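You operate a simulated robot arm through the tools that you are given. There is no shell and no other tool. Be economical: measure what you need, move in short steps, check, and stop when the job is done.

The job below is to be done with a simulated robot arm. You get a single attempt, and the scene is never put back.

## Task
Press the black gasket into the steel cup with the lever press, then pull the slide out again.

Only the result counts: the job must be done as asked and must still hold three seconds after the hand-in. Knocking over, shifting, dropping, spilling or breaking anything else fails it.

## Robot
A 6-joint arm with a two-finger parallel gripper, fixed in place. Base frame: the origin is at the foot of the arm, x ahead of it, y to its left, z up; the work surface is at about z = 90. Lengths are in cm, angles in rad, forces in N, time in s.
With the tool pointing down near the work surface it reaches from about 24 to 66 cm from the base axis. Its first joint turns from -1.152 to 1.152 rad. Payload 2.9 kg.
The tool frame sits at the grasp point between the pads (the TCP): z along the fingers, y along the line on which they close. The tips reach 3 cm beyond it. The gripper opens to 11 cm. The fingers are 2 cm wide and 1 cm thick; the gripper's body (4.8 by 11.2 cm) begins 5.5 cm behind the TCP.
Orientation is told as [roll, pitch, yaw] about the base's x, y, z axes, in that order, counted from this pose: with the fingers straight down and closing along the base's y, the tool's x points along the base's -x, its y along +y and its z along -z.

## Interface
- The arm moves only by the tool step_arm. Its argument "commands" is a list of rows, each an object (a shift or turn left out is 0, a gripper value left out holds the last) with "travel": the shift along the base's x, y, z in cm, a list of three; "turn": the turn, a rotation vector about the base's x, y, z in degrees, a list of three; "jaw": the gripper command, from -1 (fully open) to 1 (shut), values between in proportion. In form: [{"travel": [tx, ty, tz], "turn": [wx, wy, wz], "jaw": jaw}, ...]. A call has 1 to 20 rows; each row shifts and turns the commanded pose from where the row before left it. Each row takes 0.2 s and may step no farther than 5 cm and 0.15 rad from the row before; otherwise, or with a gripper value out of range, the whole call is refused. A pose out of reach is approached as far as the arm can. The call stops where the force on the tool passes 40 N (or 10 N more than at its start, if that is more) or the arm is blocked; 0.2 s more then pass. Each finger travels about 10.8 cm/s and halts on what it meets, pressing with about 24 N; the grip force reading is that of the motor and also rises with nothing between the fingers. The clock runs only during rows and for 0.2 s after the last one: add rows that do not move to give the fingers time. The reply holds the time, the measured pose of the TCP, the force on the tool along the base axes, the opening and the grip force, in the units named above and with some noise.
- Cameras (640 x 400 px; columns grow to the right, rows downward): "scene" is fixed at [7.75, 43.14, 139.08]; the picture's right is [-0.76, -0.65, 0.00], its down [-0.33, 0.39, -0.86] and it looks along [0.56, -0.66, -0.51] (base axes); focal length 285 px, centre (320, 200). "wrist" rides on the gripper at [-3.6, 0, -5.7] in the tool frame; the picture's right is [0.00, -1.00, 0.00], its down [0.97, 0.00, -0.24] and it looks along [0.24, 0.00, 0.97] (tool axes); focal length 218 px, centre (320, 200). There is no depth. A picture from a camera that has moved, and an enlarged one, comes with that camera's place and axes in the base frame and with its lens.
- grab_frame(camera): a new picture of that camera. It takes no simulated time.
- zoom(camera, box): a new picture of the part [left, top, right, bottom] of that camera's present view, enlarged. It takes no simulated time.
- hand_in(): hands the job in; it is judged then, once.

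Work in short steps. Places have to be worked out from the pictures, the camera data and where the tool is seen: move nearer, look again, correct. Check each grasp and each placing, and mend what went wrong. You have 120 turns and 68 pictures in all, those below and enlarged ones among them. Open the gripper and draw the arm clear of the work before you hand the job in, unless the task says otherwise; then end with one line.

The tools are called after "Request:" as a command line: name --argument value ..., lists and objects as JSON in quotes. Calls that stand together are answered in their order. step_arm: Moves the arm, as the interface text tells. Its arguments: {"type":"object","properties":{"commands":{"type":"array","items":{"type":"object","properties":{"travel":{"type":"array","items":{"type":"number"}},"turn":{"type":"array","items":{"type":"number"}},"jaw":{"type":"number"}}}}},"required":["commands"]} The other tools are called the same way: grab_frame (camera) takes a picture; zoom (camera, box) takes an enlarged picture of a part of a camera's view; hand_in () hands the job in.

At the start:

```text
clock: 0.0
eef_pos: [42.54, 10.55, 125.44]
orientation: [-0.001, 0.0, 0.0]
ft_force: [0.0, -0.8, -0.2]
width: 11.0
finger_force: 0.0
```

scene: 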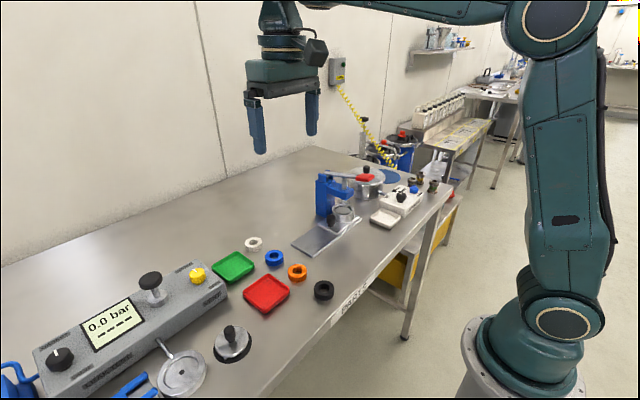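
wrist: 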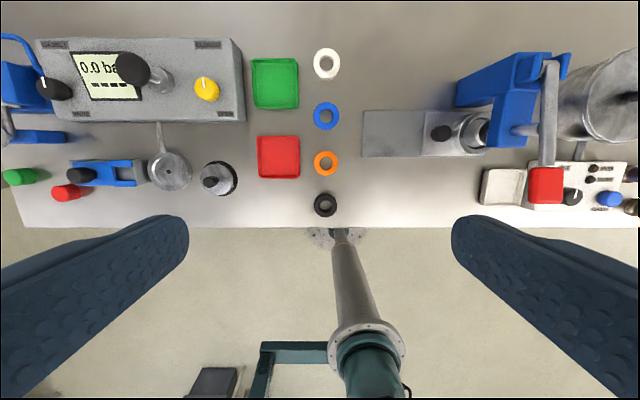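

The wrist view shows the four gaskets (the black one nearest the arm) and the press with a slide to the right. I'll zoom in on the press and the gaskets.

Request:
zoom --camera "scene" --box '[280, 150, 440, 250]'

Request:
zoom --camera "wrist" --box '[340, 30, 640, 220]'

Request:
zoom --camera "scene" --box '[230, 220, 390, 320]'

```text
4.00 times, centred on (360, 200) of scene
camera zoom: at [7.75, 43.14, 139.08], right [-0.76, -0.65, 0.0], down [-0.33, 0.39, -0.86], along [0.56, -0.66, -0.51], focal length 1140 px, centre (160, 200)
```

zoom: 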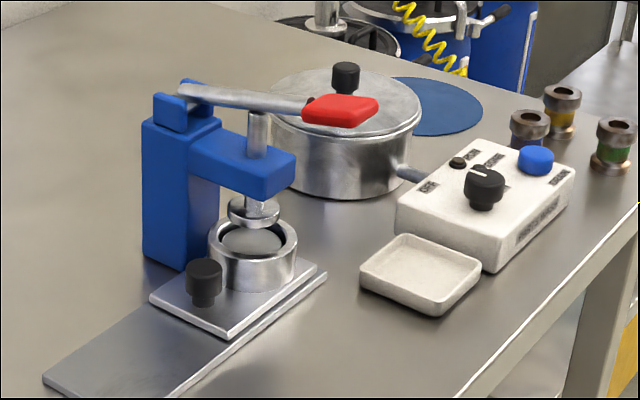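

```text
2.11 times, centred on (490, 125) of wrist
camera zoom: at [46.01, 10.52, 131.15], right [0.0, -1.0, 0.0], down [-0.97, 0.0, 0.24], along [-0.24, 0.0, -0.97], focal length 460 px, centre (-38, 358)
```

zoom: 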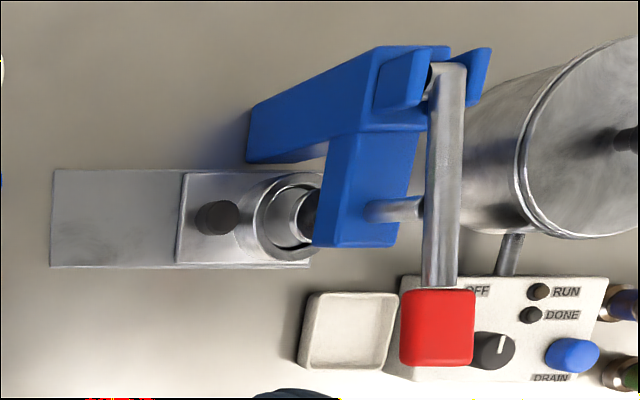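

```text
4.00 times, centred on (310, 270) of scene
camera zoom: at [7.75, 43.14, 139.08], right [-0.76, -0.65, 0.0], down [-0.33, 0.39, -0.86], along [0.56, -0.66, -0.51], focal length 1140 px, centre (360, -80)
```

zoom: 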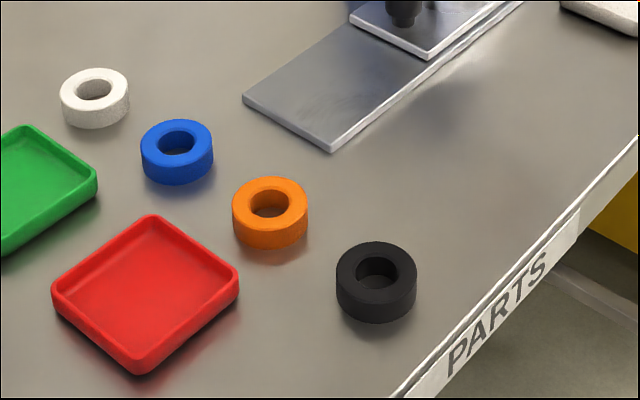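

Triangulated estimates:

| Item | Position |
|---|---|
| Black gasket | (35.1, 9.6) |
| Slide knob | (48, -8.7), top z≈95 |
| Cup | (48, -14.5) |
| Lever pad | (41.6, -14.7, 107) |

I'll move above the knob with the tool yawed 90°, so the fingers close along x.

Request:
step_arm --commands '[{"travel": [0.45, -1.5, -1.28], "turn": [0, 0, 7.5], "jaw": 0}, {"travel": [0.45, -1.5, -1.28], "turn": [0, 0, 7.5]}, {"travel": [0.45, -1.5, -1.28], "turn": [0, 0, 7.5]}, {"travel": [0.45, -1.5, -1.28], "turn": [0, 0, 7.5]}, {"travel": [0.45, -1.5, -1.28], "turn": [0, 0, 7.5]}, {"travel": [0.45, -1.5, -1.28], "turn": [0, 0, 7.5]}, {"travel": [0.45, -1.5, -1.28], "turn": [0, 0, 7.5]}, {"travel": [0.45, -1.5, -1.28], "turn": [0, 0, 7.5]}, {"travel": [0.45, -1.5, -1.28], "turn": [0, 0, 7.5]}, {"travel": [0.45, -1.5, -1.28], "turn": [0, 0, 7.5]}, {"travel": [0.45, -1.5, -1.28], "turn": [0, 0, 7.5]}, {"travel": [0.45, -1.5, -1.28], "turn": [0, 0, 7.5]}]'

Request:
grab_frame --camera "wrist"

Request:
grab_frame --camera "scene"

```text
clock: 2.6
eef_pos: [47.81, -7.47, 109.82]
orientation: [0.001, 0.0, 1.574]
ft_force: [0.0, -0.2, 0.9]
width: 5.5
finger_force: 0.0
```

```text
62 pictures are left
camera wrist: at [47.79, -3.92, 115.66], right [1.0, 0.0, 0.0], down [0.0, -0.97, 0.24], along [0.0, -0.24, -0.97], focal length 218 px, centre (320, 200)
```

wrist: 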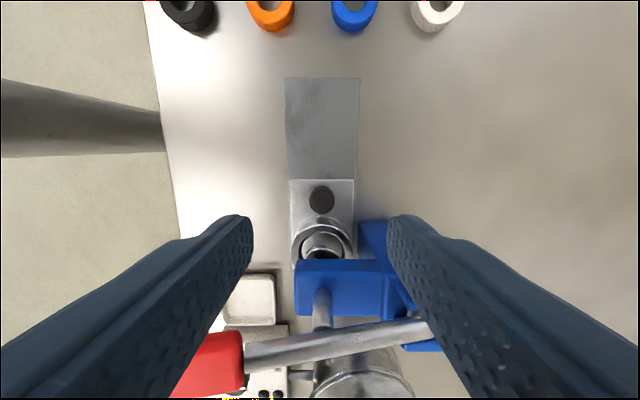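

```text
61 pictures are left
```

scene: 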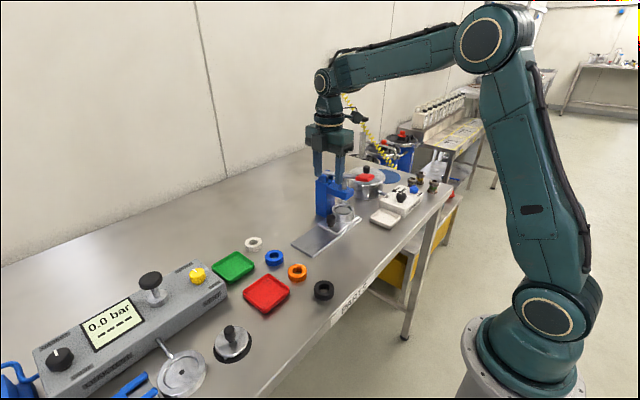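

The knob is at about (47.9, -9.0), with its top near z=95. The press head edge is at y≈-11.8 with its top near z=102, so I'll come down at y=-8.7, staying slightly out from the head, to z=96 and check before gripping.

Request:
step_arm --commands '[{"travel": [0.1, -0.4, -3]}, {"travel": [0, -0.4, -3]}, {"travel": [0, -0.4, -3]}, {"travel": [0, 0, -2.4]}, {"travel": [0, 0, -2.4]}]'

Request:
grab_frame --camera "wrist"

Request:
zoom --camera "scene" --box '[280, 150, 440, 250]'

```text
clock: 3.8
eef_pos: [48.03, -8.69, 96.24]
orientation: [0.0, 0.0, 1.572]
ft_force: [0.5, 0.5, 0.2]
width: 5.51
finger_force: 0.1
```

```text
60 pictures are left
camera wrist: at [47.96, -5.13, 101.97], right [1.0, 0.0, 0.0], down [0.0, -0.97, 0.24], along [0.0, -0.24, -0.97], focal length 218 px, centre (320, 200)
```

wrist: 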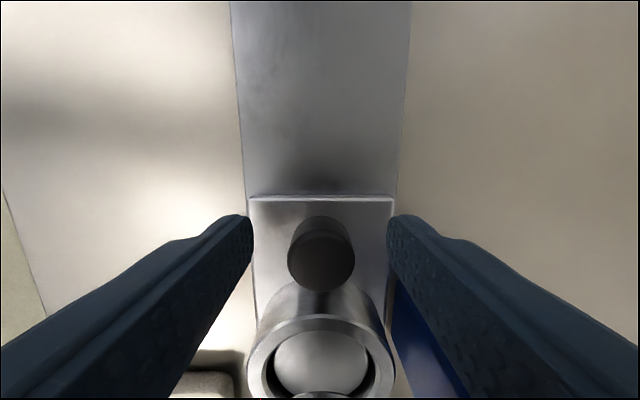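

```text
4.00 times, centred on (360, 200) of scene
camera zoom: at [7.75, 43.14, 139.08], right [-0.76, -0.65, 0.0], down [-0.33, 0.39, -0.86], along [0.56, -0.66, -0.51], focal length 1140 px, centre (160, 200)
```

zoom: 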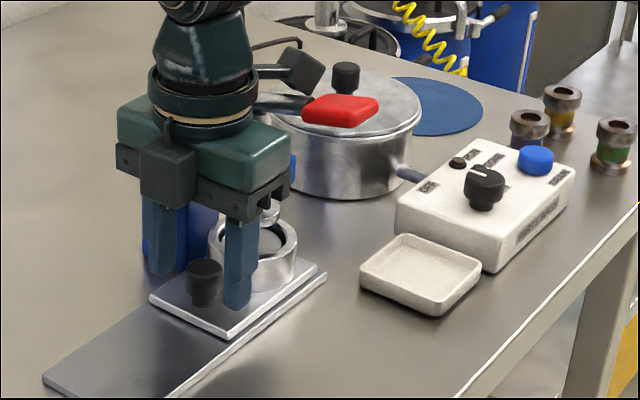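

The knob is centred between the fingers and the tips reach below its top. Closing now.

Request:
step_arm --commands '[{"jaw": 1}, {}, {}, {}]'

```text
clock: 4.8
eef_pos: [47.96, -8.66, 96.27]
orientation: [0.0, 0.001, 1.572]
ft_force: [2.4, -0.7, -7.3]
width: 2.5
finger_force: 44.9
```

The knob is held at 2.5 cm opening. I'll pull the slide out along +y.

Request:
step_arm --commands '[{"travel": [0, 1, 0]}, {"travel": [0, 1, 0]}, {"travel": [0, 1, 0]}, {"travel": [0, 1, 0]}]'

Request:
grab_frame --camera "wrist"

```text
clock: 5.8
eef_pos: [47.84, -4.64, 96.21]
orientation: [-0.002, -0.001, 1.574]
ft_force: [18.8, -1.9, -17.1]
width: 2.53
finger_force: 45.1
```

```text
58 pictures are left
camera wrist: at [47.97, -1.07, 101.98], right [1.0, 0.0, 0.0], down [0.0, -0.97, 0.24], along [0.0, -0.24, -0.97], focal length 218 px, centre (320, 200)
```

wrist: 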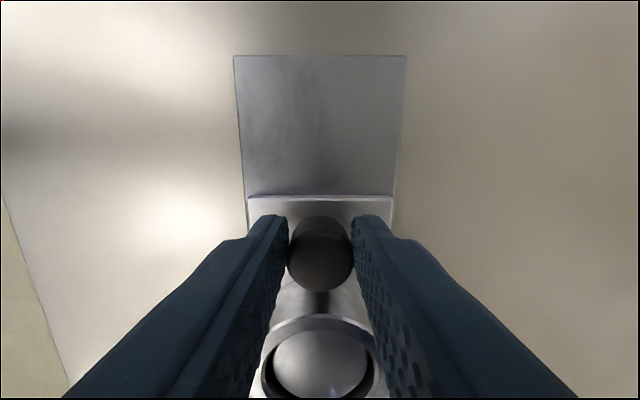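

The slide follows the tool, with some side load building up (+x, -z on the tool). I'll ease the tool slightly towards that and keep pulling.

Request:
step_arm --commands '[{"travel": [0.12, 0, -0.08]}, {"travel": [0, 1, 0]}, {"travel": [0, 1, 0]}]'

```text
clock: 6.6
eef_pos: [48.02, -2.53, 96.18]
orientation: [0.0, 0.002, 1.571]
ft_force: [7.3, -0.5, 5.4]
width: 2.53
finger_force: 45.6
```

The load has dropped, so I'll continue towards the end stop.

Request:
step_arm --commands '[{"travel": [0.05, 1, 0.02]}, {"travel": [0.02, 1, 0]}, {"travel": [0, 0.8, 0]}, {"travel": [0, 0.7, 0]}, {"travel": [0, 0.7, 0]}]'

Request:
zoom --camera "scene" --box '[260, 150, 420, 250]'

```text
clock: 8.0
eef_pos: [48.05, 1.44, 96.2]
orientation: [0.004, 0.005, 1.563]
ft_force: [-7.3, -3.7, 6.1]
width: 2.54
finger_force: 45.3
stopped in row 5: the force on the tool passed its limit (the readings are from after the stop); the commanded pose is now the measured one
```

```text
4.00 times, centred on (340, 200) of scene
camera zoom: at [7.72, 43.13, 139.09], right [-0.76, -0.65, 0.0], down [-0.33, 0.39, -0.86], along [0.56, -0.66, -0.51], focal length 1140 px, centre (240, 200)
```

zoom: 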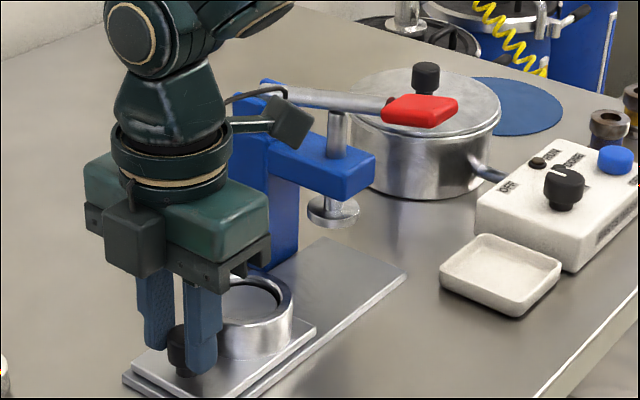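

The slide has met its end stop after about 10 cm of travel, and the cup is clear of the ram. I'll release, rise and look down into the cup.

Request:
step_arm --commands '[{"jaw": 0}, {}, {"travel": [0, 0, 3]}, {"travel": [0, -1, 4]}, {"travel": [0, -1, 4]}, {}]'

Request:
grab_frame --camera "wrist"

```text
clock: 9.4
eef_pos: [48.03, -0.63, 107.16]
orientation: [0.006, 0.003, 1.564]
ft_force: [0.2, 0.0, 0.3]
width: 5.49
finger_force: 0.0
```

```text
56 pictures are left
camera wrist: at [48.1, 2.99, 112.94], right [1.0, -0.01, 0.0], down [0.0, -0.97, 0.24], along [-0.01, -0.24, -0.97], focal length 218 px, centre (320, 200)
```

wrist: 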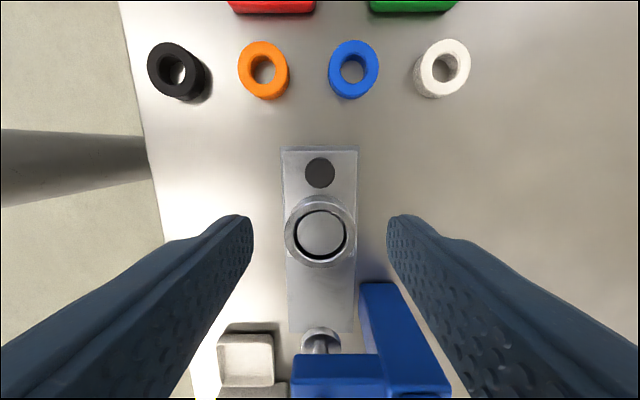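

The cup's flat bottom is visible at about y=-4.5. Next I'll go above the black gasket at about (35.3, 9.5).

Request:
step_arm --commands '[{"travel": [-2.5, 2, 0]}, {"travel": [-2.5, 2, 0]}, {"travel": [-2.5, 2, 0]}, {"travel": [-2.6, 2, -2]}, {"travel": [-2.6, 2.1, -2]}, {}]'

Request:
grab_frame --camera "wrist"

```text
clock: 10.8
eef_pos: [35.34, 9.71, 103.29]
orientation: [0.006, 0.003, 1.565]
ft_force: [0.3, -0.7, 0.6]
width: 5.47
finger_force: 0.0
```

```text
55 pictures are left
camera wrist: at [35.36, 13.24, 108.96], right [1.0, -0.01, 0.0], down [-0.01, -0.97, 0.24], along [-0.01, -0.24, -0.97], focal length 218 px, centre (320, 200)
```

wrist: 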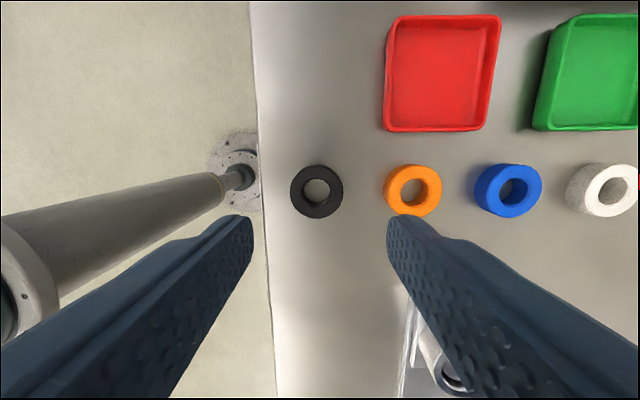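

The gasket is at about (34.97, 9.77) with an outer diameter near 4.1 cm and a height near 1.8 cm. I'll shift over it and descend to grip only its upper part.

Request:
step_arm --commands '[{"travel": [-0.35, 0.05, -3]}, {"travel": [0, 0, -3]}, {"travel": [0, 0, -2.3]}, {}]'

Request:
grab_frame --camera "wrist"

Request:
zoom --camera "scene" --box '[280, 255, 360, 305]'

```text
clock: 11.8
eef_pos: [34.93, 9.75, 94.92]
orientation: [0.005, 0.002, 1.563]
ft_force: [-0.4, -0.2, 0.7]
width: 5.51
finger_force: 0.1
```

```text
54 pictures are left
camera wrist: at [34.87, 13.27, 100.64], right [1.0, -0.01, 0.0], down [-0.01, -0.97, 0.24], along [-0.01, -0.24, -0.97], focal length 218 px, centre (320, 200)
```

wrist: 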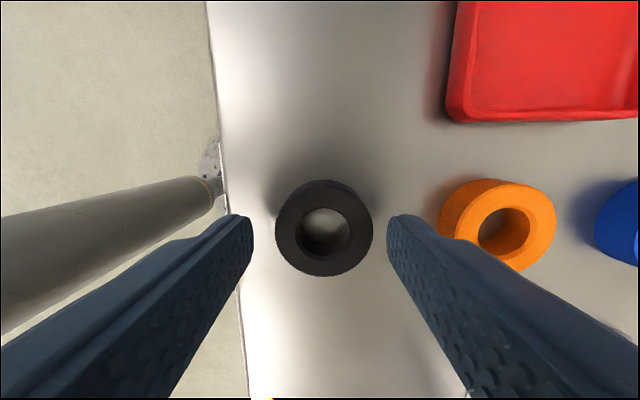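

```text
8.00 times, centred on (320, 280) of scene
camera zoom: at [7.75, 43.14, 139.08], right [-0.76, -0.65, 0.0], down [-0.33, 0.39, -0.86], along [0.56, -0.66, -0.51], focal length 2279 px, centre (320, -440)
```

zoom: 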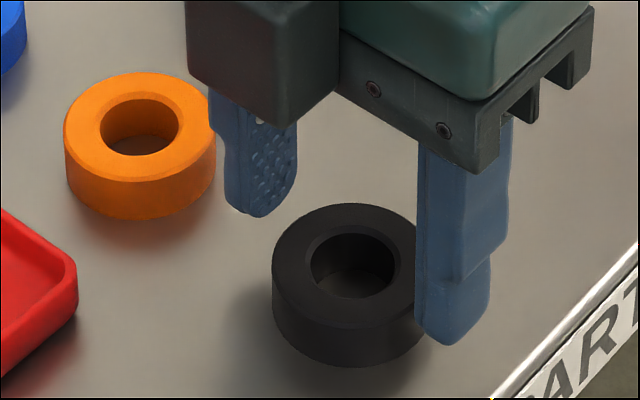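

The gasket is centred in x and about 0.1 cm low in y. I'll go down 0.9 cm and close.

Request:
step_arm --commands '[{"travel": [0.02, -0.12, -0.45]}, {"travel": [0, 0, -0.45]}, {}, {"jaw": 1}, {}, {}, {}]'

Request:
zoom --camera "scene" --box '[280, 255, 360, 305]'

```text
clock: 13.4
eef_pos: [34.98, 9.52, 94.02]
orientation: [0.002, 0.003, 1.563]
ft_force: [1.7, -0.3, 1.8]
width: 4.27
finger_force: 23.9
```

```text
8.00 times, centred on (320, 280) of scene
camera zoom: at [7.75, 43.14, 139.08], right [-0.76, -0.65, 0.0], down [-0.33, 0.39, -0.86], along [0.56, -0.66, -0.51], focal length 2279 px, centre (320, -440)
```

zoom: 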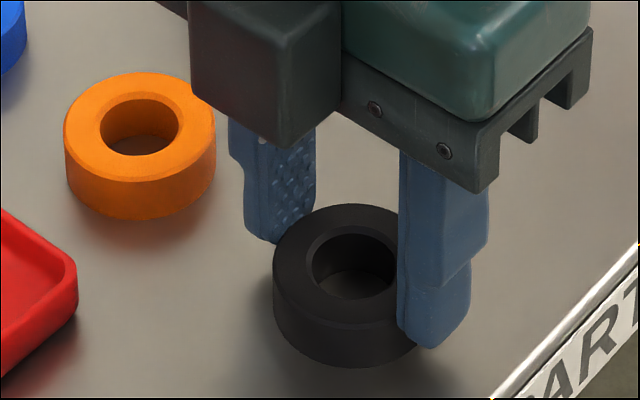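

The gasket is gripped on its upper part at 4.27 cm. I'll lift it and look.

Request:
step_arm --commands '[{"travel": [0, 0, 1]}, {"travel": [0, 0, 3]}, {"travel": [0, 0, 4]}, {}]'

Request:
grab_frame --camera "wrist"

```text
clock: 14.4
eef_pos: [35.05, 9.48, 102.1]
orientation: [0.004, 0.003, 1.565]
ft_force: [0.7, -0.1, -0.4]
width: 4.27
finger_force: 23.7
```

```text
51 pictures are left
camera wrist: at [35.0, 12.95, 107.87], right [1.0, -0.01, 0.0], down [-0.01, -0.97, 0.24], along [-0.01, -0.24, -0.97], focal length 218 px, centre (320, 200)
```

wrist: 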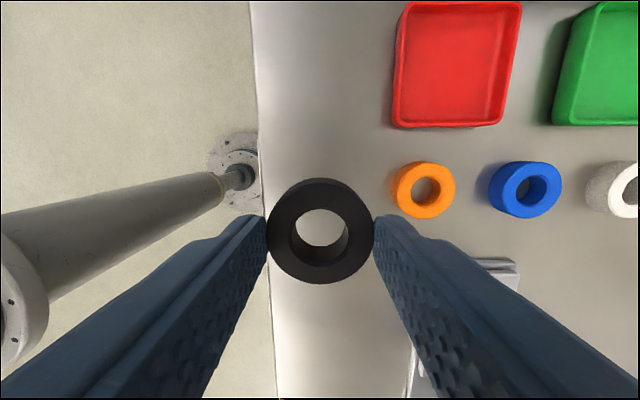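

The gasket is held level. I'll carry it to (48, -9, 104), just past the cup, where the wrist camera can see the cup unobstructed and measure its centre.

Request:
step_arm --commands '[{"travel": [1.5, -1.9, 1]}, {"travel": [2, -2.7, 1]}, {"travel": [2, -2.7, 0]}, {"travel": [2, -2.7, 0]}, {"travel": [2, -2.7, 0]}, {"travel": [2, -2.7, 0]}, {"travel": [1.45, -2.9, 0]}, {}, {}]'

Request:
grab_frame --camera "wrist"

Request:
zoom --camera "wrist" --box '[240, 30, 400, 130]'

```text
clock: 16.4
eef_pos: [48.07, -8.96, 103.99]
orientation: [0.005, 0.004, 1.567]
ft_force: [-0.4, 0.0, 0.0]
width: 4.29
finger_force: 24.1
```

```text
50 pictures are left
camera wrist: at [48.03, -5.38, 109.76], right [1.0, -0.01, 0.0], down [-0.01, -0.97, 0.24], along [-0.01, -0.24, -0.97], focal length 218 px, centre (320, 200)
```

wrist: 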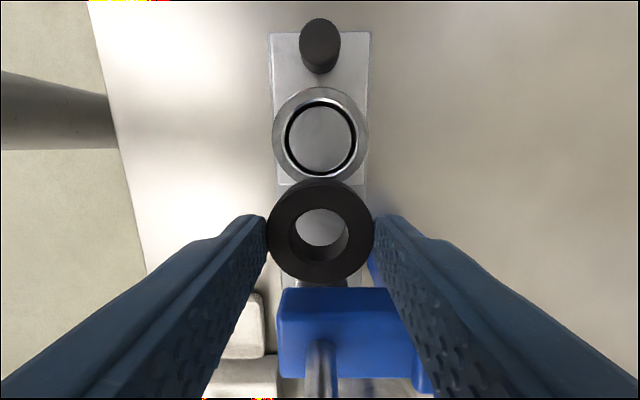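

```text
4.00 times, centred on (320, 80) of wrist
camera zoom: at [48.03, -5.38, 109.76], right [1.0, -0.01, 0.0], down [-0.01, -0.97, 0.24], along [-0.01, -0.24, -0.97], focal length 873 px, centre (320, 680)
```

zoom: 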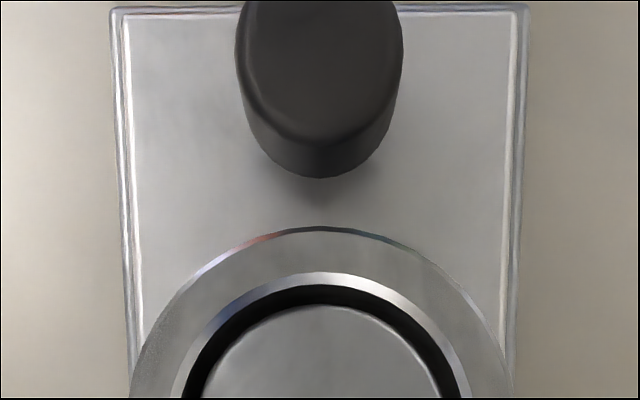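

The cup has a chamfered bore. One more zoom centred on it will give me the centre.

Request:
zoom --camera "wrist" --box '[240, 82, 400, 182]'

```text
4.00 times, centred on (320, 132) of wrist
camera zoom: at [48.03, -5.38, 109.76], right [1.0, -0.01, 0.0], down [-0.01, -0.97, 0.24], along [-0.01, -0.24, -0.97], focal length 873 px, centre (320, 472)
```

zoom: 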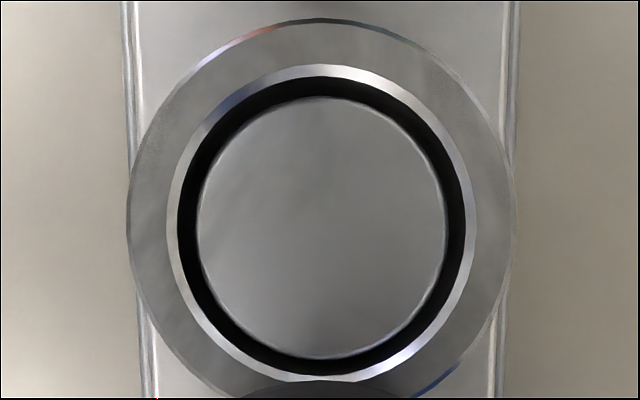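

The bore is about 4.85 cm across against a 4.27 cm gasket, so I need the offset within 0.3 cm. I'll zoom on the held gasket to get its position relative to the cup in the same view.

Request:
zoom --camera "wrist" --box '[240, 182, 400, 282]'

```text
4.00 times, centred on (320, 232) of wrist
camera zoom: at [48.03, -5.38, 109.76], right [1.0, -0.01, 0.0], down [-0.01, -0.97, 0.24], along [-0.01, -0.24, -0.97], focal length 873 px, centre (320, 72)
```

zoom: 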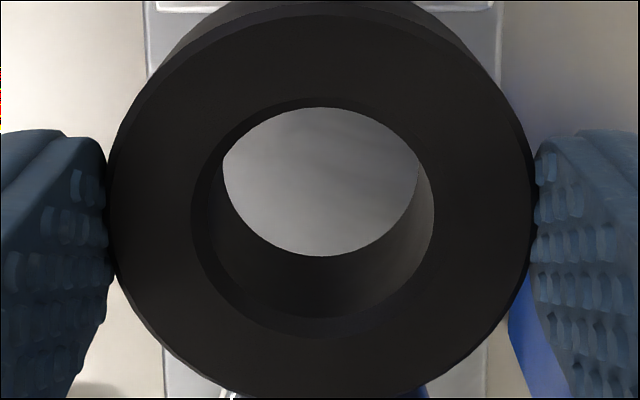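

The required shift is about +4.05 in y and -0.05 in x. I'll move over the cup, lower partway and check from the scene camera.

Request:
step_arm --commands '[{"travel": [-0.05, 2, 0]}, {"travel": [0, 2.05, 0]}, {"travel": [0, 0, -2]}, {"travel": [0, 0, -1.5]}, {}]'

Request:
zoom --camera "scene" --box '[280, 180, 380, 242]'

Request:
grab_frame --camera "wrist"

```text
clock: 17.6
eef_pos: [47.96, -4.89, 100.41]
orientation: [0.005, 0.003, 1.564]
ft_force: [0.3, -0.1, -0.3]
width: 4.28
finger_force: 24.2
```

```text
6.40 times, centred on (330, 211) of scene
camera zoom: at [7.75, 43.14, 139.08], right [-0.76, -0.65, 0.0], down [-0.33, 0.39, -0.86], along [0.56, -0.66, -0.51], focal length 1823 px, centre (256, 130)
```

zoom: 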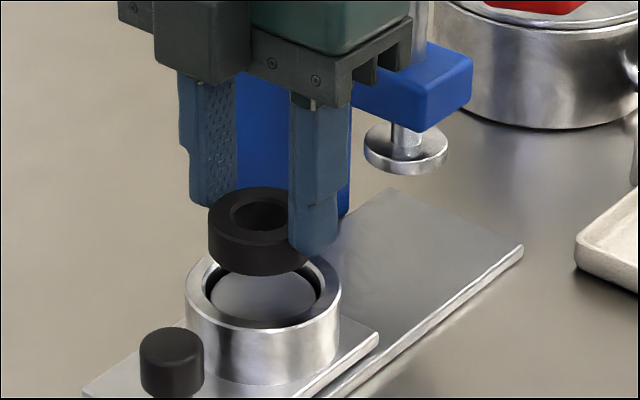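

```text
45 pictures are left
camera wrist: at [48.07, -1.35, 106.22], right [1.0, -0.01, 0.0], down [0.0, -0.97, 0.24], along [-0.01, -0.24, -0.97], focal length 218 px, centre (320, 200)
```

wrist: 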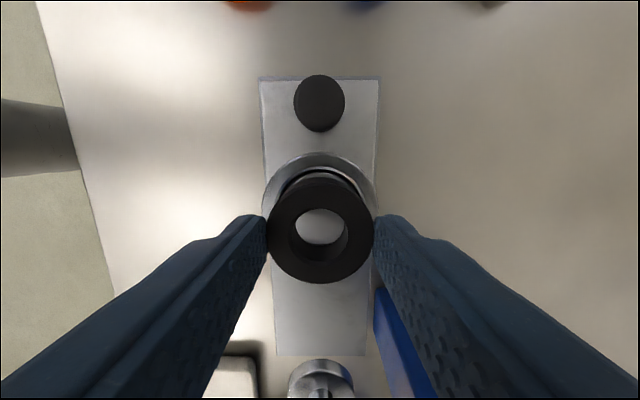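

The scene view puts the cup rim at z≈94.4 and the gasket well aligned over it. I'll lower in small steps to TCP z≈97.8, which puts the gasket bottom inside the bore and the tips just above the rim.

Request:
step_arm --commands '[{"travel": [0.03, 0.05, -0.6]}, {"travel": [0, 0, -0.5]}, {"travel": [0, 0, -0.4]}, {"travel": [0, 0, -0.4]}, {"travel": [0, 0, -0.3]}, {"travel": [0, 0, -0.3]}, {}]'

Request:
zoom --camera "scene" --box '[280, 180, 380, 242]'

Request:
grab_frame --camera "wrist"

```text
clock: 19.2
eef_pos: [47.93, -4.67, 97.88]
orientation: [0.004, 0.003, 1.563]
ft_force: [-0.6, 0.3, 0.8]
width: 4.25
finger_force: 24.3
```

```text
6.40 times, centred on (330, 211) of scene
camera zoom: at [7.75, 43.14, 139.08], right [-0.76, -0.65, 0.0], down [-0.33, 0.39, -0.86], along [0.56, -0.66, -0.51], focal length 1823 px, centre (256, 130)
```

zoom: 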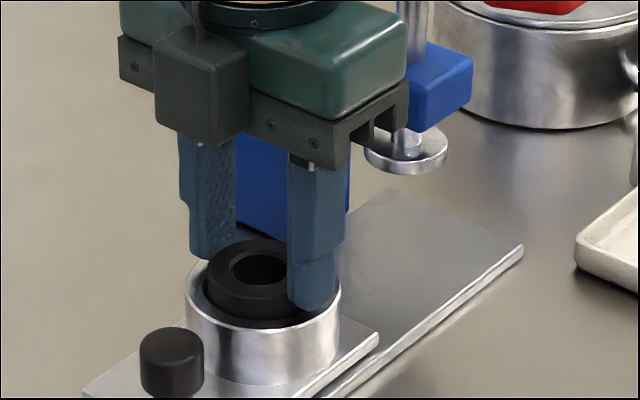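

```text
43 pictures are left
camera wrist: at [48.0, -1.21, 103.67], right [1.0, -0.01, 0.0], down [-0.01, -0.97, 0.24], along [-0.01, -0.24, -0.97], focal length 218 px, centre (320, 200)
```

wrist: 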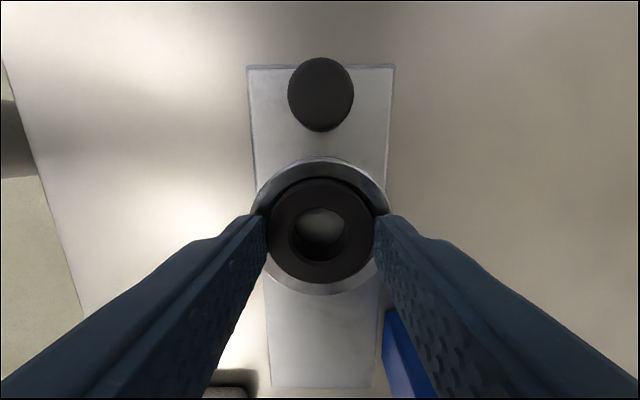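

The gasket's lower part sits concentrically in the bore with no contact force. I'll release it by opening a little, then rise.

Request:
step_arm --commands '[{"jaw": 0.1}, {}, {}, {"travel": [0, 0, 1.5]}, {"travel": [0, 0, 3]}, {}]'

Request:
grab_frame --camera "wrist"

Request:
zoom --camera "scene" --box '[280, 180, 380, 242]'

```text
clock: 20.6
eef_pos: [47.94, -4.74, 102.42]
orientation: [0.005, 0.005, 1.564]
ft_force: [0.1, -0.5, -0.5]
width: 4.96
finger_force: 0.1
```

```text
42 pictures are left
camera wrist: at [47.93, -1.19, 108.32], right [1.0, -0.01, 0.0], down [-0.01, -0.97, 0.24], along [-0.01, -0.24, -0.97], focal length 218 px, centre (320, 200)
```

wrist: 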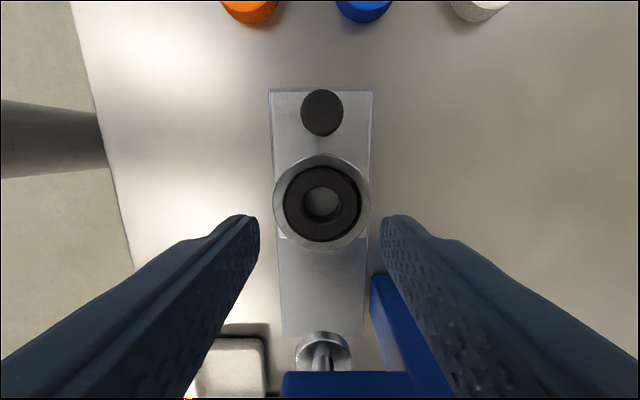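

```text
6.40 times, centred on (330, 211) of scene
camera zoom: at [7.75, 43.14, 139.08], right [-0.76, -0.65, 0.0], down [-0.33, 0.39, -0.86], along [0.56, -0.66, -0.51], focal length 1823 px, centre (256, 130)
```

zoom: 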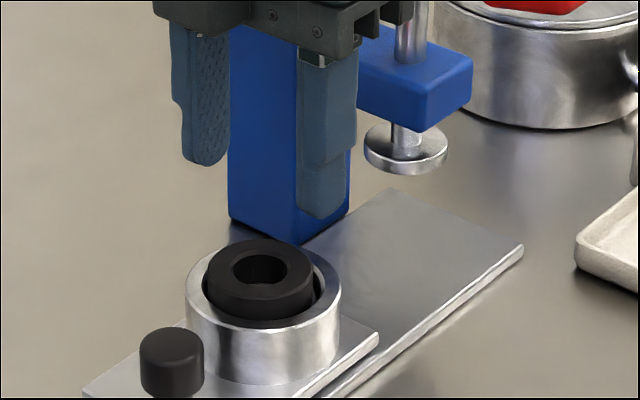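

The gasket stands upright in the cup with about 1 cm protruding, ready for pressing. I'll return to the knob at y≈1.4 and grip it.

Request:
step_arm --commands '[{"travel": [0.03, 2, 0], "jaw": 0}, {"travel": [0.02, 2, 0]}, {"travel": [0, 2.1, 0]}, {"travel": [0, 0, -3]}, {"travel": [0, 0, -3.2]}, {}]'

Request:
grab_frame --camera "wrist"

```text
clock: 22.0
eef_pos: [48.1, 1.2, 96.3]
orientation: [0.002, 0.002, 1.565]
ft_force: [0.3, 0.1, 0.6]
width: 5.47
finger_force: 0.0
```

```text
40 pictures are left
camera wrist: at [48.13, 4.96, 102.07], right [1.0, -0.01, 0.0], down [-0.01, -0.97, 0.24], along [-0.01, -0.24, -0.97], focal length 218 px, centre (320, 200)
```

wrist: 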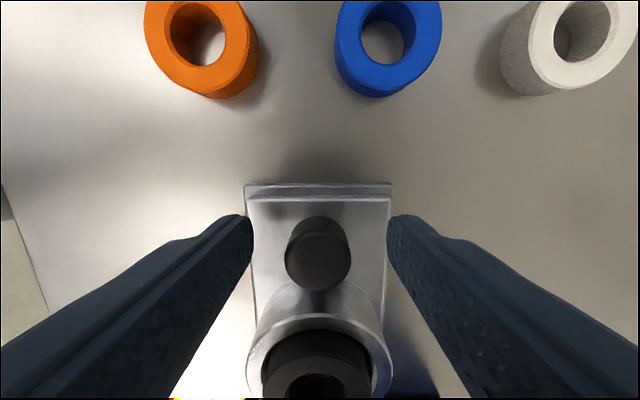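

The knob is between the fingers (column ~318), so I'll close and push the slide in along -y in 1 cm rows.

Request:
step_arm --commands '[{"travel": [-0.05, 0, 0], "jaw": 1}, {}, {}, {}, {"travel": [0, -0.7, 0]}, {"travel": [0, -0.7, 0]}, {"travel": [0, -0.7, 0]}, {"travel": [0, -0.7, 0]}]'

```text
clock: 23.8
eef_pos: [47.98, -1.48, 96.27]
orientation: [0.002, 0.004, 1.562]
ft_force: [-0.6, -0.2, 10.1]
width: 2.53
finger_force: 44.9
```

The push is smooth with low forces. Continuing inwards.

Request:
step_arm --commands '[{"travel": [0, -0.8, 0.03]}, {"travel": [0, -0.8, 0]}, {"travel": [0, -0.8, 0]}, {"travel": [0, -0.8, 0]}, {"travel": [0, -0.8, 0]}]'

Request:
zoom --camera "scene" --box '[280, 160, 400, 235]'

```text
clock: 25.0
eef_pos: [48.07, -5.46, 96.38]
orientation: [0.006, 0.005, 1.564]
ft_force: [-5.0, 1.0, 15.3]
width: 2.54
finger_force: 44.9
```

```text
5.33 times, centred on (340, 198) of scene
camera zoom: at [7.71, 43.14, 139.08], right [-0.76, -0.65, 0.0], down [-0.33, 0.39, -0.86], along [0.56, -0.66, -0.51], focal length 1519 px, centre (213, 213)
```

zoom: 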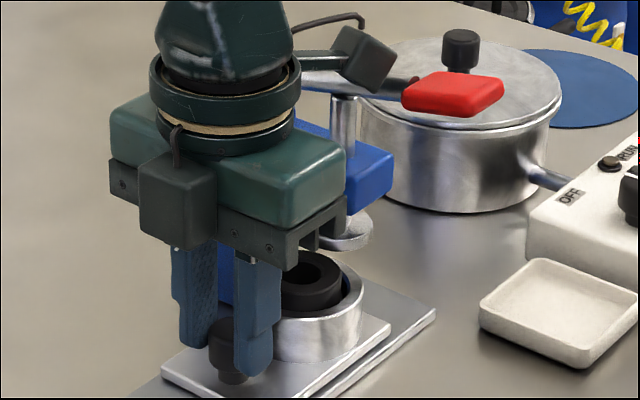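

The cup is nearing the ram. I'll relieve the vertical load and continue in smaller steps, watching the y force.

Request:
step_arm --commands '[{"travel": [-0.02, -0.5, 0.06]}, {"travel": [0, -0.5, 0]}, {"travel": [0, -0.5, 0]}, {"travel": [0, -0.5, 0]}, {"travel": [0, -0.5, 0]}]'

Request:
zoom --camera "scene" --box '[300, 170, 400, 232]'

```text
clock: 26.2
eef_pos: [47.95, -8.1, 96.26]
orientation: [0.005, 0.003, 1.564]
ft_force: [-1.8, 1.2, 3.0]
width: 2.54
finger_force: 45.1
```

```text
6.40 times, centred on (350, 201) of scene
camera zoom: at [7.74, 43.14, 139.08], right [-0.76, -0.65, 0.0], down [-0.33, 0.39, -0.86], along [0.56, -0.66, -0.51], focal length 1823 px, centre (128, 194)
```

zoom: 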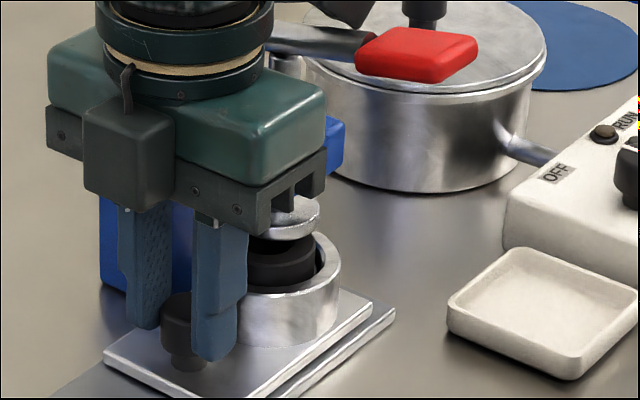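

The gasket clears the ram. I'll push the last bit until it reaches its stop (expected near y=-8.9).

Request:
step_arm --commands '[{"travel": [0, -0.3, 0]}, {"travel": [0, -0.3, 0]}, {"travel": [0, -0.2, 0]}, {"travel": [0, -0.15, 0]}, {"travel": [0, -0.15, 0]}]'

```text
clock: 27.4
eef_pos: [48.01, -8.67, 96.36]
orientation: [0.005, -0.001, 1.575]
ft_force: [4.5, 29.2, -4.8]
width: 2.53
finger_force: 45.2
```

The slide is at its inner stop (29 N in y). I'll relax, release, rise clear, and then look at the lever pad.

Request:
step_arm --commands '[{"travel": [0, 0.35, 0]}, {"jaw": 0}, {}, {}, {"travel": [0, 0.3, 2]}, {"travel": [0, 0.5, 4]}, {"travel": [0, 0.5, 4]}, {"travel": [-1, 0, 4]}, {"travel": [-2, 0, 4], "jaw": 1}, {"travel": [-2, -1, 0]}, {"travel": [-1.4, -2, 0]}, {}, {}]'

Request:
grab_frame --camera "wrist"

Request:
zoom --camera "scene" --box '[280, 140, 440, 240]'

```text
clock: 30.2
eef_pos: [41.61, -10.28, 114.34]
orientation: [0.005, 0.004, 1.564]
ft_force: [-0.5, 0.1, 0.3]
width: 0.01
finger_force: 24.1
```

```text
37 pictures are left
camera wrist: at [41.57, -6.83, 120.07], right [1.0, -0.01, 0.0], down [-0.01, -0.97, 0.24], along [-0.01, -0.24, -0.97], focal length 218 px, centre (320, 200)
```

wrist: 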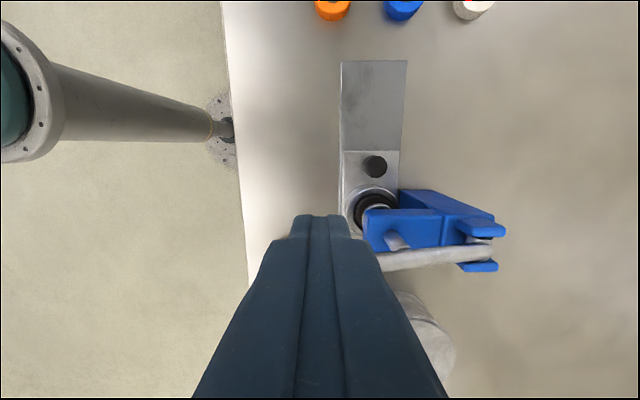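

```text
4.00 times, centred on (360, 190) of scene
camera zoom: at [7.75, 43.14, 139.08], right [-0.76, -0.65, 0.0], down [-0.33, 0.39, -0.86], along [0.56, -0.66, -0.51], focal length 1140 px, centre (160, 240)
```

zoom: 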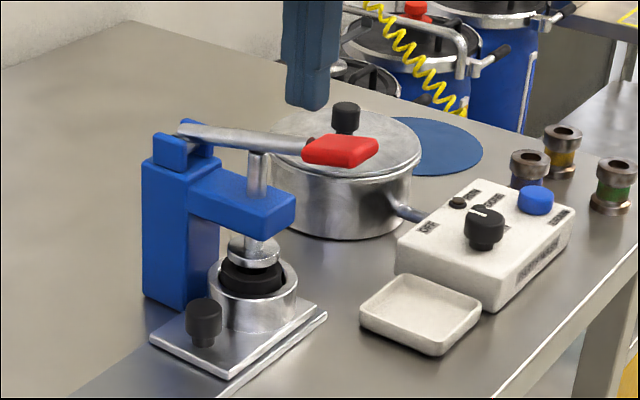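

The fingers hide the pad in the wrist view, but the lever bar lies at y≈-14.5, which agrees with my triangulation. I'll move over the pad, descend to just above it, and check from the scene camera.

Request:
step_arm --commands '[{"travel": [0, -2.2, 0]}, {"travel": [0, -2.2, 0]}, {"travel": [0, 0, -1.5]}, {}]'

Request:
zoom --camera "scene" --box '[300, 140, 400, 202]'

Request:
grab_frame --camera "wrist"

```text
clock: 31.2
eef_pos: [41.44, -14.74, 112.79]
orientation: [0.004, 0.002, 1.564]
ft_force: [0.4, 0.9, -0.3]
width: 0.04
finger_force: 23.8
```

```text
6.40 times, centred on (350, 171) of scene
camera zoom: at [7.75, 43.14, 139.08], right [-0.76, -0.65, 0.0], down [-0.33, 0.39, -0.86], along [0.56, -0.66, -0.51], focal length 1823 px, centre (128, 386)
```

zoom: 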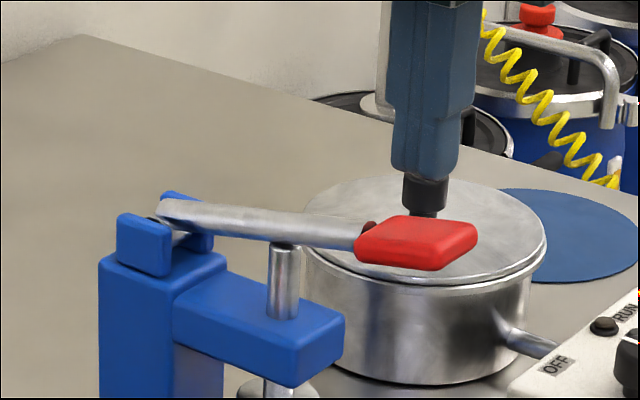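

```text
34 pictures are left
camera wrist: at [41.51, -11.17, 118.57], right [1.0, -0.01, 0.0], down [-0.01, -0.97, 0.24], along [-0.01, -0.24, -0.97], focal length 218 px, centre (320, 200)
```

wrist: 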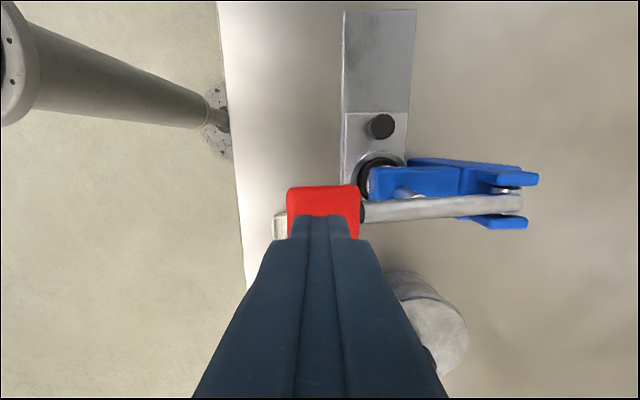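

The tip is over the pad (pad top ≈107.4, tip 109.8). I'll descend gently until contact and beyond, in small steps.

Request:
step_arm --commands '[{"travel": [0.1, 0.1, -1]}, {"travel": [0, 0, -0.8]}, {"travel": [0, 0, -0.4]}, {"travel": [0, 0, -0.4]}, {"travel": [0, 0, -0.4]}]'

```text
clock: 32.4
eef_pos: [41.6, -14.86, 109.78]
orientation: [0.003, 0.004, 1.564]
ft_force: [-0.9, -0.5, 0.9]
width: 0.0
finger_force: 23.6
```

There is no significant force yet. Continuing down.

Request:
step_arm --commands '[{"travel": [0, 0.1, -0.4]}, {"travel": [0, 0, -0.4]}, {"travel": [0, 0, -0.4]}]'

Request:
zoom --camera "scene" --box '[300, 150, 400, 212]'

```text
clock: 33.2
eef_pos: [41.76, -14.6, 108.69]
orientation: [0.003, 0.004, 1.564]
ft_force: [-2.4, -0.1, 3.5]
width: 0.0
finger_force: 23.5
```

```text
6.40 times, centred on (350, 181) of scene
camera zoom: at [7.74, 43.14, 139.08], right [-0.76, -0.65, 0.0], down [-0.33, 0.39, -0.86], along [0.56, -0.66, -0.51], focal length 1823 px, centre (128, 322)
```

zoom: 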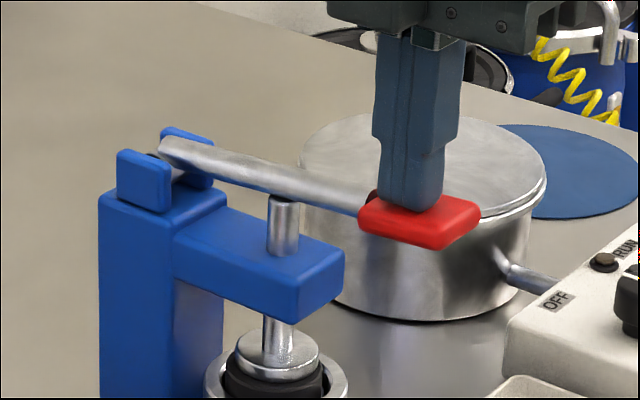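

The lever is moving and the ram is on the gasket. I'll keep pressing.

Request:
step_arm --commands '[{"travel": [0, 0, -0.4]}, {"travel": [0, 0, -0.4]}, {"travel": [0, 0, -0.4]}, {"travel": [0, 0, -0.4]}]'

Request:
zoom --camera "scene" --box '[300, 160, 400, 222]'

```text
clock: 34.2
eef_pos: [41.68, -14.47, 106.91]
orientation: [0.005, 0.0, 1.567]
ft_force: [-2.0, -1.2, 1.7]
width: 0.01
finger_force: 24.2
```

```text
6.40 times, centred on (350, 191) of scene
camera zoom: at [7.74, 43.14, 139.08], right [-0.76, -0.65, 0.0], down [-0.33, 0.39, -0.86], along [0.56, -0.66, -0.51], focal length 1823 px, centre (128, 258)
```

zoom: 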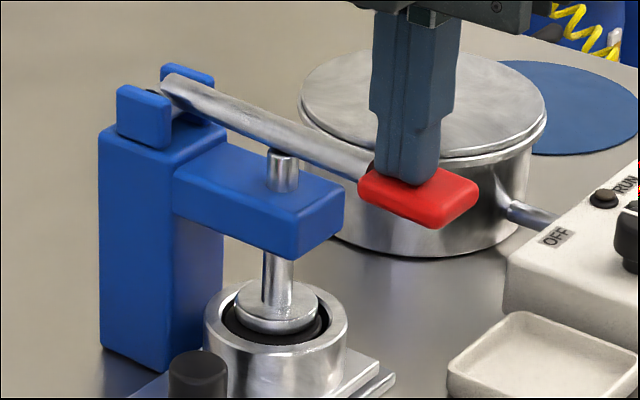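

The gasket is going into the bore. I'll continue until the force shows it has bottomed.

Request:
step_arm --commands '[{"travel": [0, 0, -0.4]}, {"travel": [0, 0, -0.4]}, {"travel": [0, 0, -0.3]}, {"travel": [0, 0, -0.3]}, {"travel": [0, 0, -0.3]}]'

Request:
zoom --camera "scene" --box '[300, 160, 400, 222]'

```text
clock: 35.0
eef_pos: [41.66, -14.66, 106.56]
orientation: [-0.003, 0.006, 1.568]
ft_force: [-7.1, 2.7, 12.4]
width: 0.0
finger_force: 24.0
stopped in row 3: the force on the tool passed its limit (the readings are from after the stop); the commanded pose is now the measured one
```

```text
6.40 times, centred on (350, 191) of scene
camera zoom: at [7.71, 43.15, 139.08], right [-0.76, -0.65, 0.0], down [-0.33, 0.39, -0.86], along [0.56, -0.66, -0.51], focal length 1823 px, centre (128, 258)
```

zoom: 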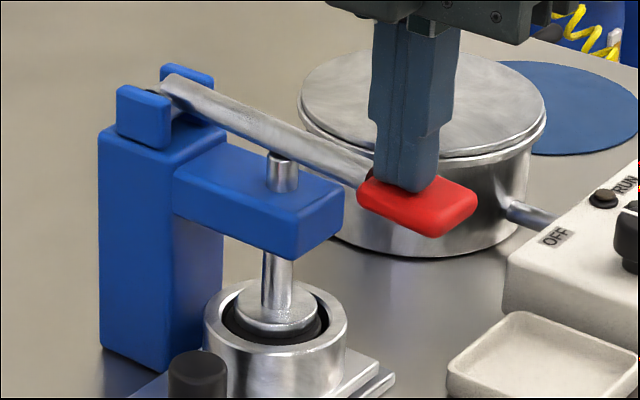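

The force limit tripped abruptly at TCP z≈106.6. I'll press again with fine steps to see whether this is a hard stop.

Request:
step_arm --commands '[{"travel": [-0.1, 0, -0.15]}, {"travel": [0, 0, -0.15]}, {"travel": [0, 0, -0.15]}, {"travel": [0, 0, -0.1]}, {"travel": [0, 0, -0.1]}]'

Request:
zoom --camera "scene" --box '[325, 190, 365, 215]'

```text
clock: 35.7
eef_pos: [41.67, -14.51, 106.57]
orientation: [-0.01, 0.006, 1.571]
ft_force: [-6.6, 1.3, 12.0]
width: 0.0
finger_force: 23.9
stopped in row 3: the force on the tool passed its limit (the readings are from after the stop); the commanded pose is now the measured one
```

```text
16.00 times, centred on (345, 202) of scene
camera zoom: at [7.71, 43.15, 139.08], right [-0.76, -0.65, 0.0], down [-0.33, 0.39, -0.86], along [0.56, -0.66, -0.51], focal length 4558 px, centre (-80, 160)
```

zoom: 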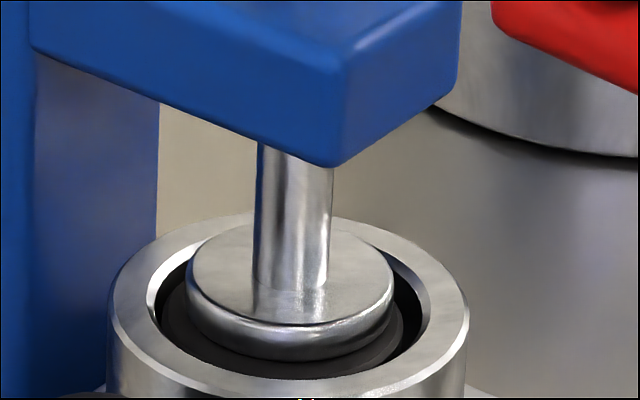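

It is at the same z, with the gasket top at or below the rim. I'll press once more, holding just below the limit to seat it fully.

Request:
step_arm --commands '[{"travel": [0, 0, -0.15]}, {"travel": [0, 0, -0.12]}, {}, {}]'

```text
clock: 36.3
eef_pos: [41.71, -14.68, 106.47]
orientation: [-0.012, 0.007, 1.568]
ft_force: [-8.3, 1.8, 11.8]
width: 0.0
finger_force: 23.8
stopped in row 2: the force on the tool passed its limit (the readings are from after the stop); the commanded pose is now the measured one
```

It is stiff, so this is a hard stop. I'll rise slowly and see whether the lever and ram return by themselves.

Request:
step_arm --commands '[{"travel": [0, 0, 0.5]}, {"travel": [0, 0, 0.8]}, {"travel": [0, 0, 0.8]}, {"travel": [0, 0, 1]}, {"travel": [0, 0, 1]}, {"travel": [0, 0, 1.5]}, {"travel": [0, 0, 1.5]}]'

Request:
zoom --camera "scene" --box '[300, 150, 400, 212]'

```text
clock: 37.9
eef_pos: [41.82, -14.63, 113.66]
orientation: [-0.014, 0.007, 1.569]
ft_force: [0.0, -0.3, -0.3]
width: 0.01
finger_force: 24.0
```

```text
6.40 times, centred on (350, 181) of scene
camera zoom: at [7.75, 43.14, 139.08], right [-0.76, -0.65, 0.0], down [-0.33, 0.39, -0.86], along [0.56, -0.66, -0.51], focal length 1823 px, centre (128, 322)
```

zoom: 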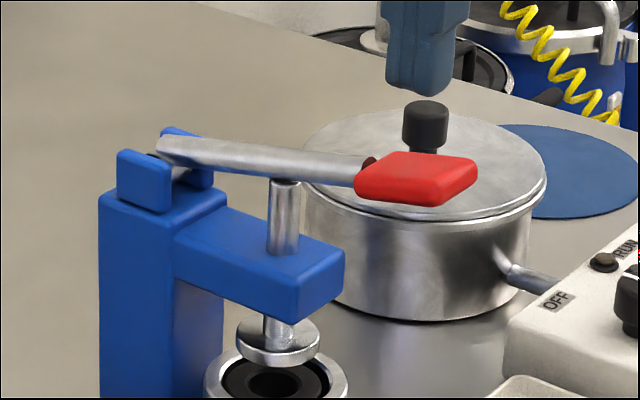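

The ram has sprung back up and the gasket is down in the cup. I'll go back to the knob with the fingers open along x, correcting the small tilt.

Request:
step_arm --commands '[{"travel": [0, 2.5, 0.5], "turn": [0.75, -0.3, 0]}, {"travel": [1, 2.5, 0], "jaw": 0}, {"travel": [2, 2, 0]}, {"travel": [2, 0.6, 0]}, {"travel": [1.2, 0, 0]}, {"travel": [0, 0, -4]}, {"travel": [0, -0.6, -4]}, {"travel": [0, -0.6, -4]}, {"travel": [0, -0.4, -3]}, {}, {}]'

Request:
grab_frame --camera "wrist"

```text
clock: 40.3
eef_pos: [47.85, -8.74, 98.82]
orientation: [-0.018, -0.006, 1.568]
ft_force: [-0.3, -0.1, 0.1]
width: 5.5
finger_force: 0.1
```

```text
28 pictures are left
camera wrist: at [47.82, -5.15, 104.65], right [1.0, 0.0, 0.02], down [-0.01, -0.97, 0.23], along [0.02, -0.23, -0.97], focal length 218 px, centre (320, 200)
```

wrist: 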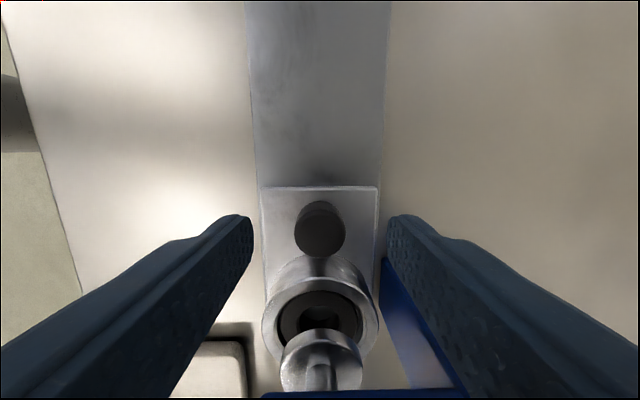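

I'll correct the remaining tilt, descend to z≈96.3 and grip the knob.

Request:
step_arm --commands '[{"travel": [0.05, 0, -1.2], "turn": [-0.35, 1.0, 0]}, {"travel": [0.05, 0, -1.3]}, {}, {"jaw": 1}, {}, {}, {}]'

```text
clock: 41.9
eef_pos: [48.07, -8.73, 96.37]
orientation: [0.0, 0.0, 1.567]
ft_force: [2.6, 0.2, -4.6]
width: 2.51
finger_force: 44.6
```

The knob is gripped. Pulling out along +y.

Request:
step_arm --commands '[{"travel": [0, 0.7, -0.03]}, {"travel": [0, 0.8, 0]}, {"travel": [0, 0.8, 0]}, {"travel": [0, 0.8, 0]}, {"travel": [0, 0.8, 0]}]'

```text
clock: 43.1
eef_pos: [48.04, -4.67, 96.44]
orientation: [-0.001, 0.0, 1.568]
ft_force: [7.4, 0.0, -26.8]
width: 2.51
finger_force: 45.2
```

Vertical load is building (-27 N), so I'll ease down slightly and continue.

Request:
step_arm --commands '[{"travel": [0.05, 0, -0.12]}, {"travel": [0, 0.8, 0]}, {"travel": [0, 0.8, 0]}, {"travel": [0, 0.8, 0]}]'

```text
clock: 44.1
eef_pos: [48.04, -2.36, 96.4]
orientation: [0.002, 0.001, 1.569]
ft_force: [-8.4, -1.3, -6.7]
width: 2.51
finger_force: 45.1
```

The load is low again. Pulling on to the outer stop.

Request:
step_arm --commands '[{"travel": [-0.03, 0.8, -0.02]}, {"travel": [0, 0.8, 0]}, {"travel": [0, 0.8, 0]}, {"travel": [0, 0.7, 0]}, {"travel": [0, 0.4, 0]}, {"travel": [0, 0.3, 0]}]'

```text
clock: 45.5
eef_pos: [48.04, 1.37, 96.39]
orientation: [0.001, 0.0, 1.57]
ft_force: [-11.4, -3.0, -6.4]
width: 2.53
finger_force: 44.7
```

It is at about the full-out position. A slight further pull will confirm the stop.

Request:
step_arm --commands '[{"travel": [0, 0.15, 0]}, {"travel": [0, 0.15, 0]}, {"travel": [0, 0.1, 0]}]'

```text
clock: 46.3
eef_pos: [48.0, 1.47, 96.36]
orientation: [-0.002, 0.004, 1.559]
ft_force: [-18.3, -32.1, -0.2]
width: 2.54
finger_force: 45.0
```

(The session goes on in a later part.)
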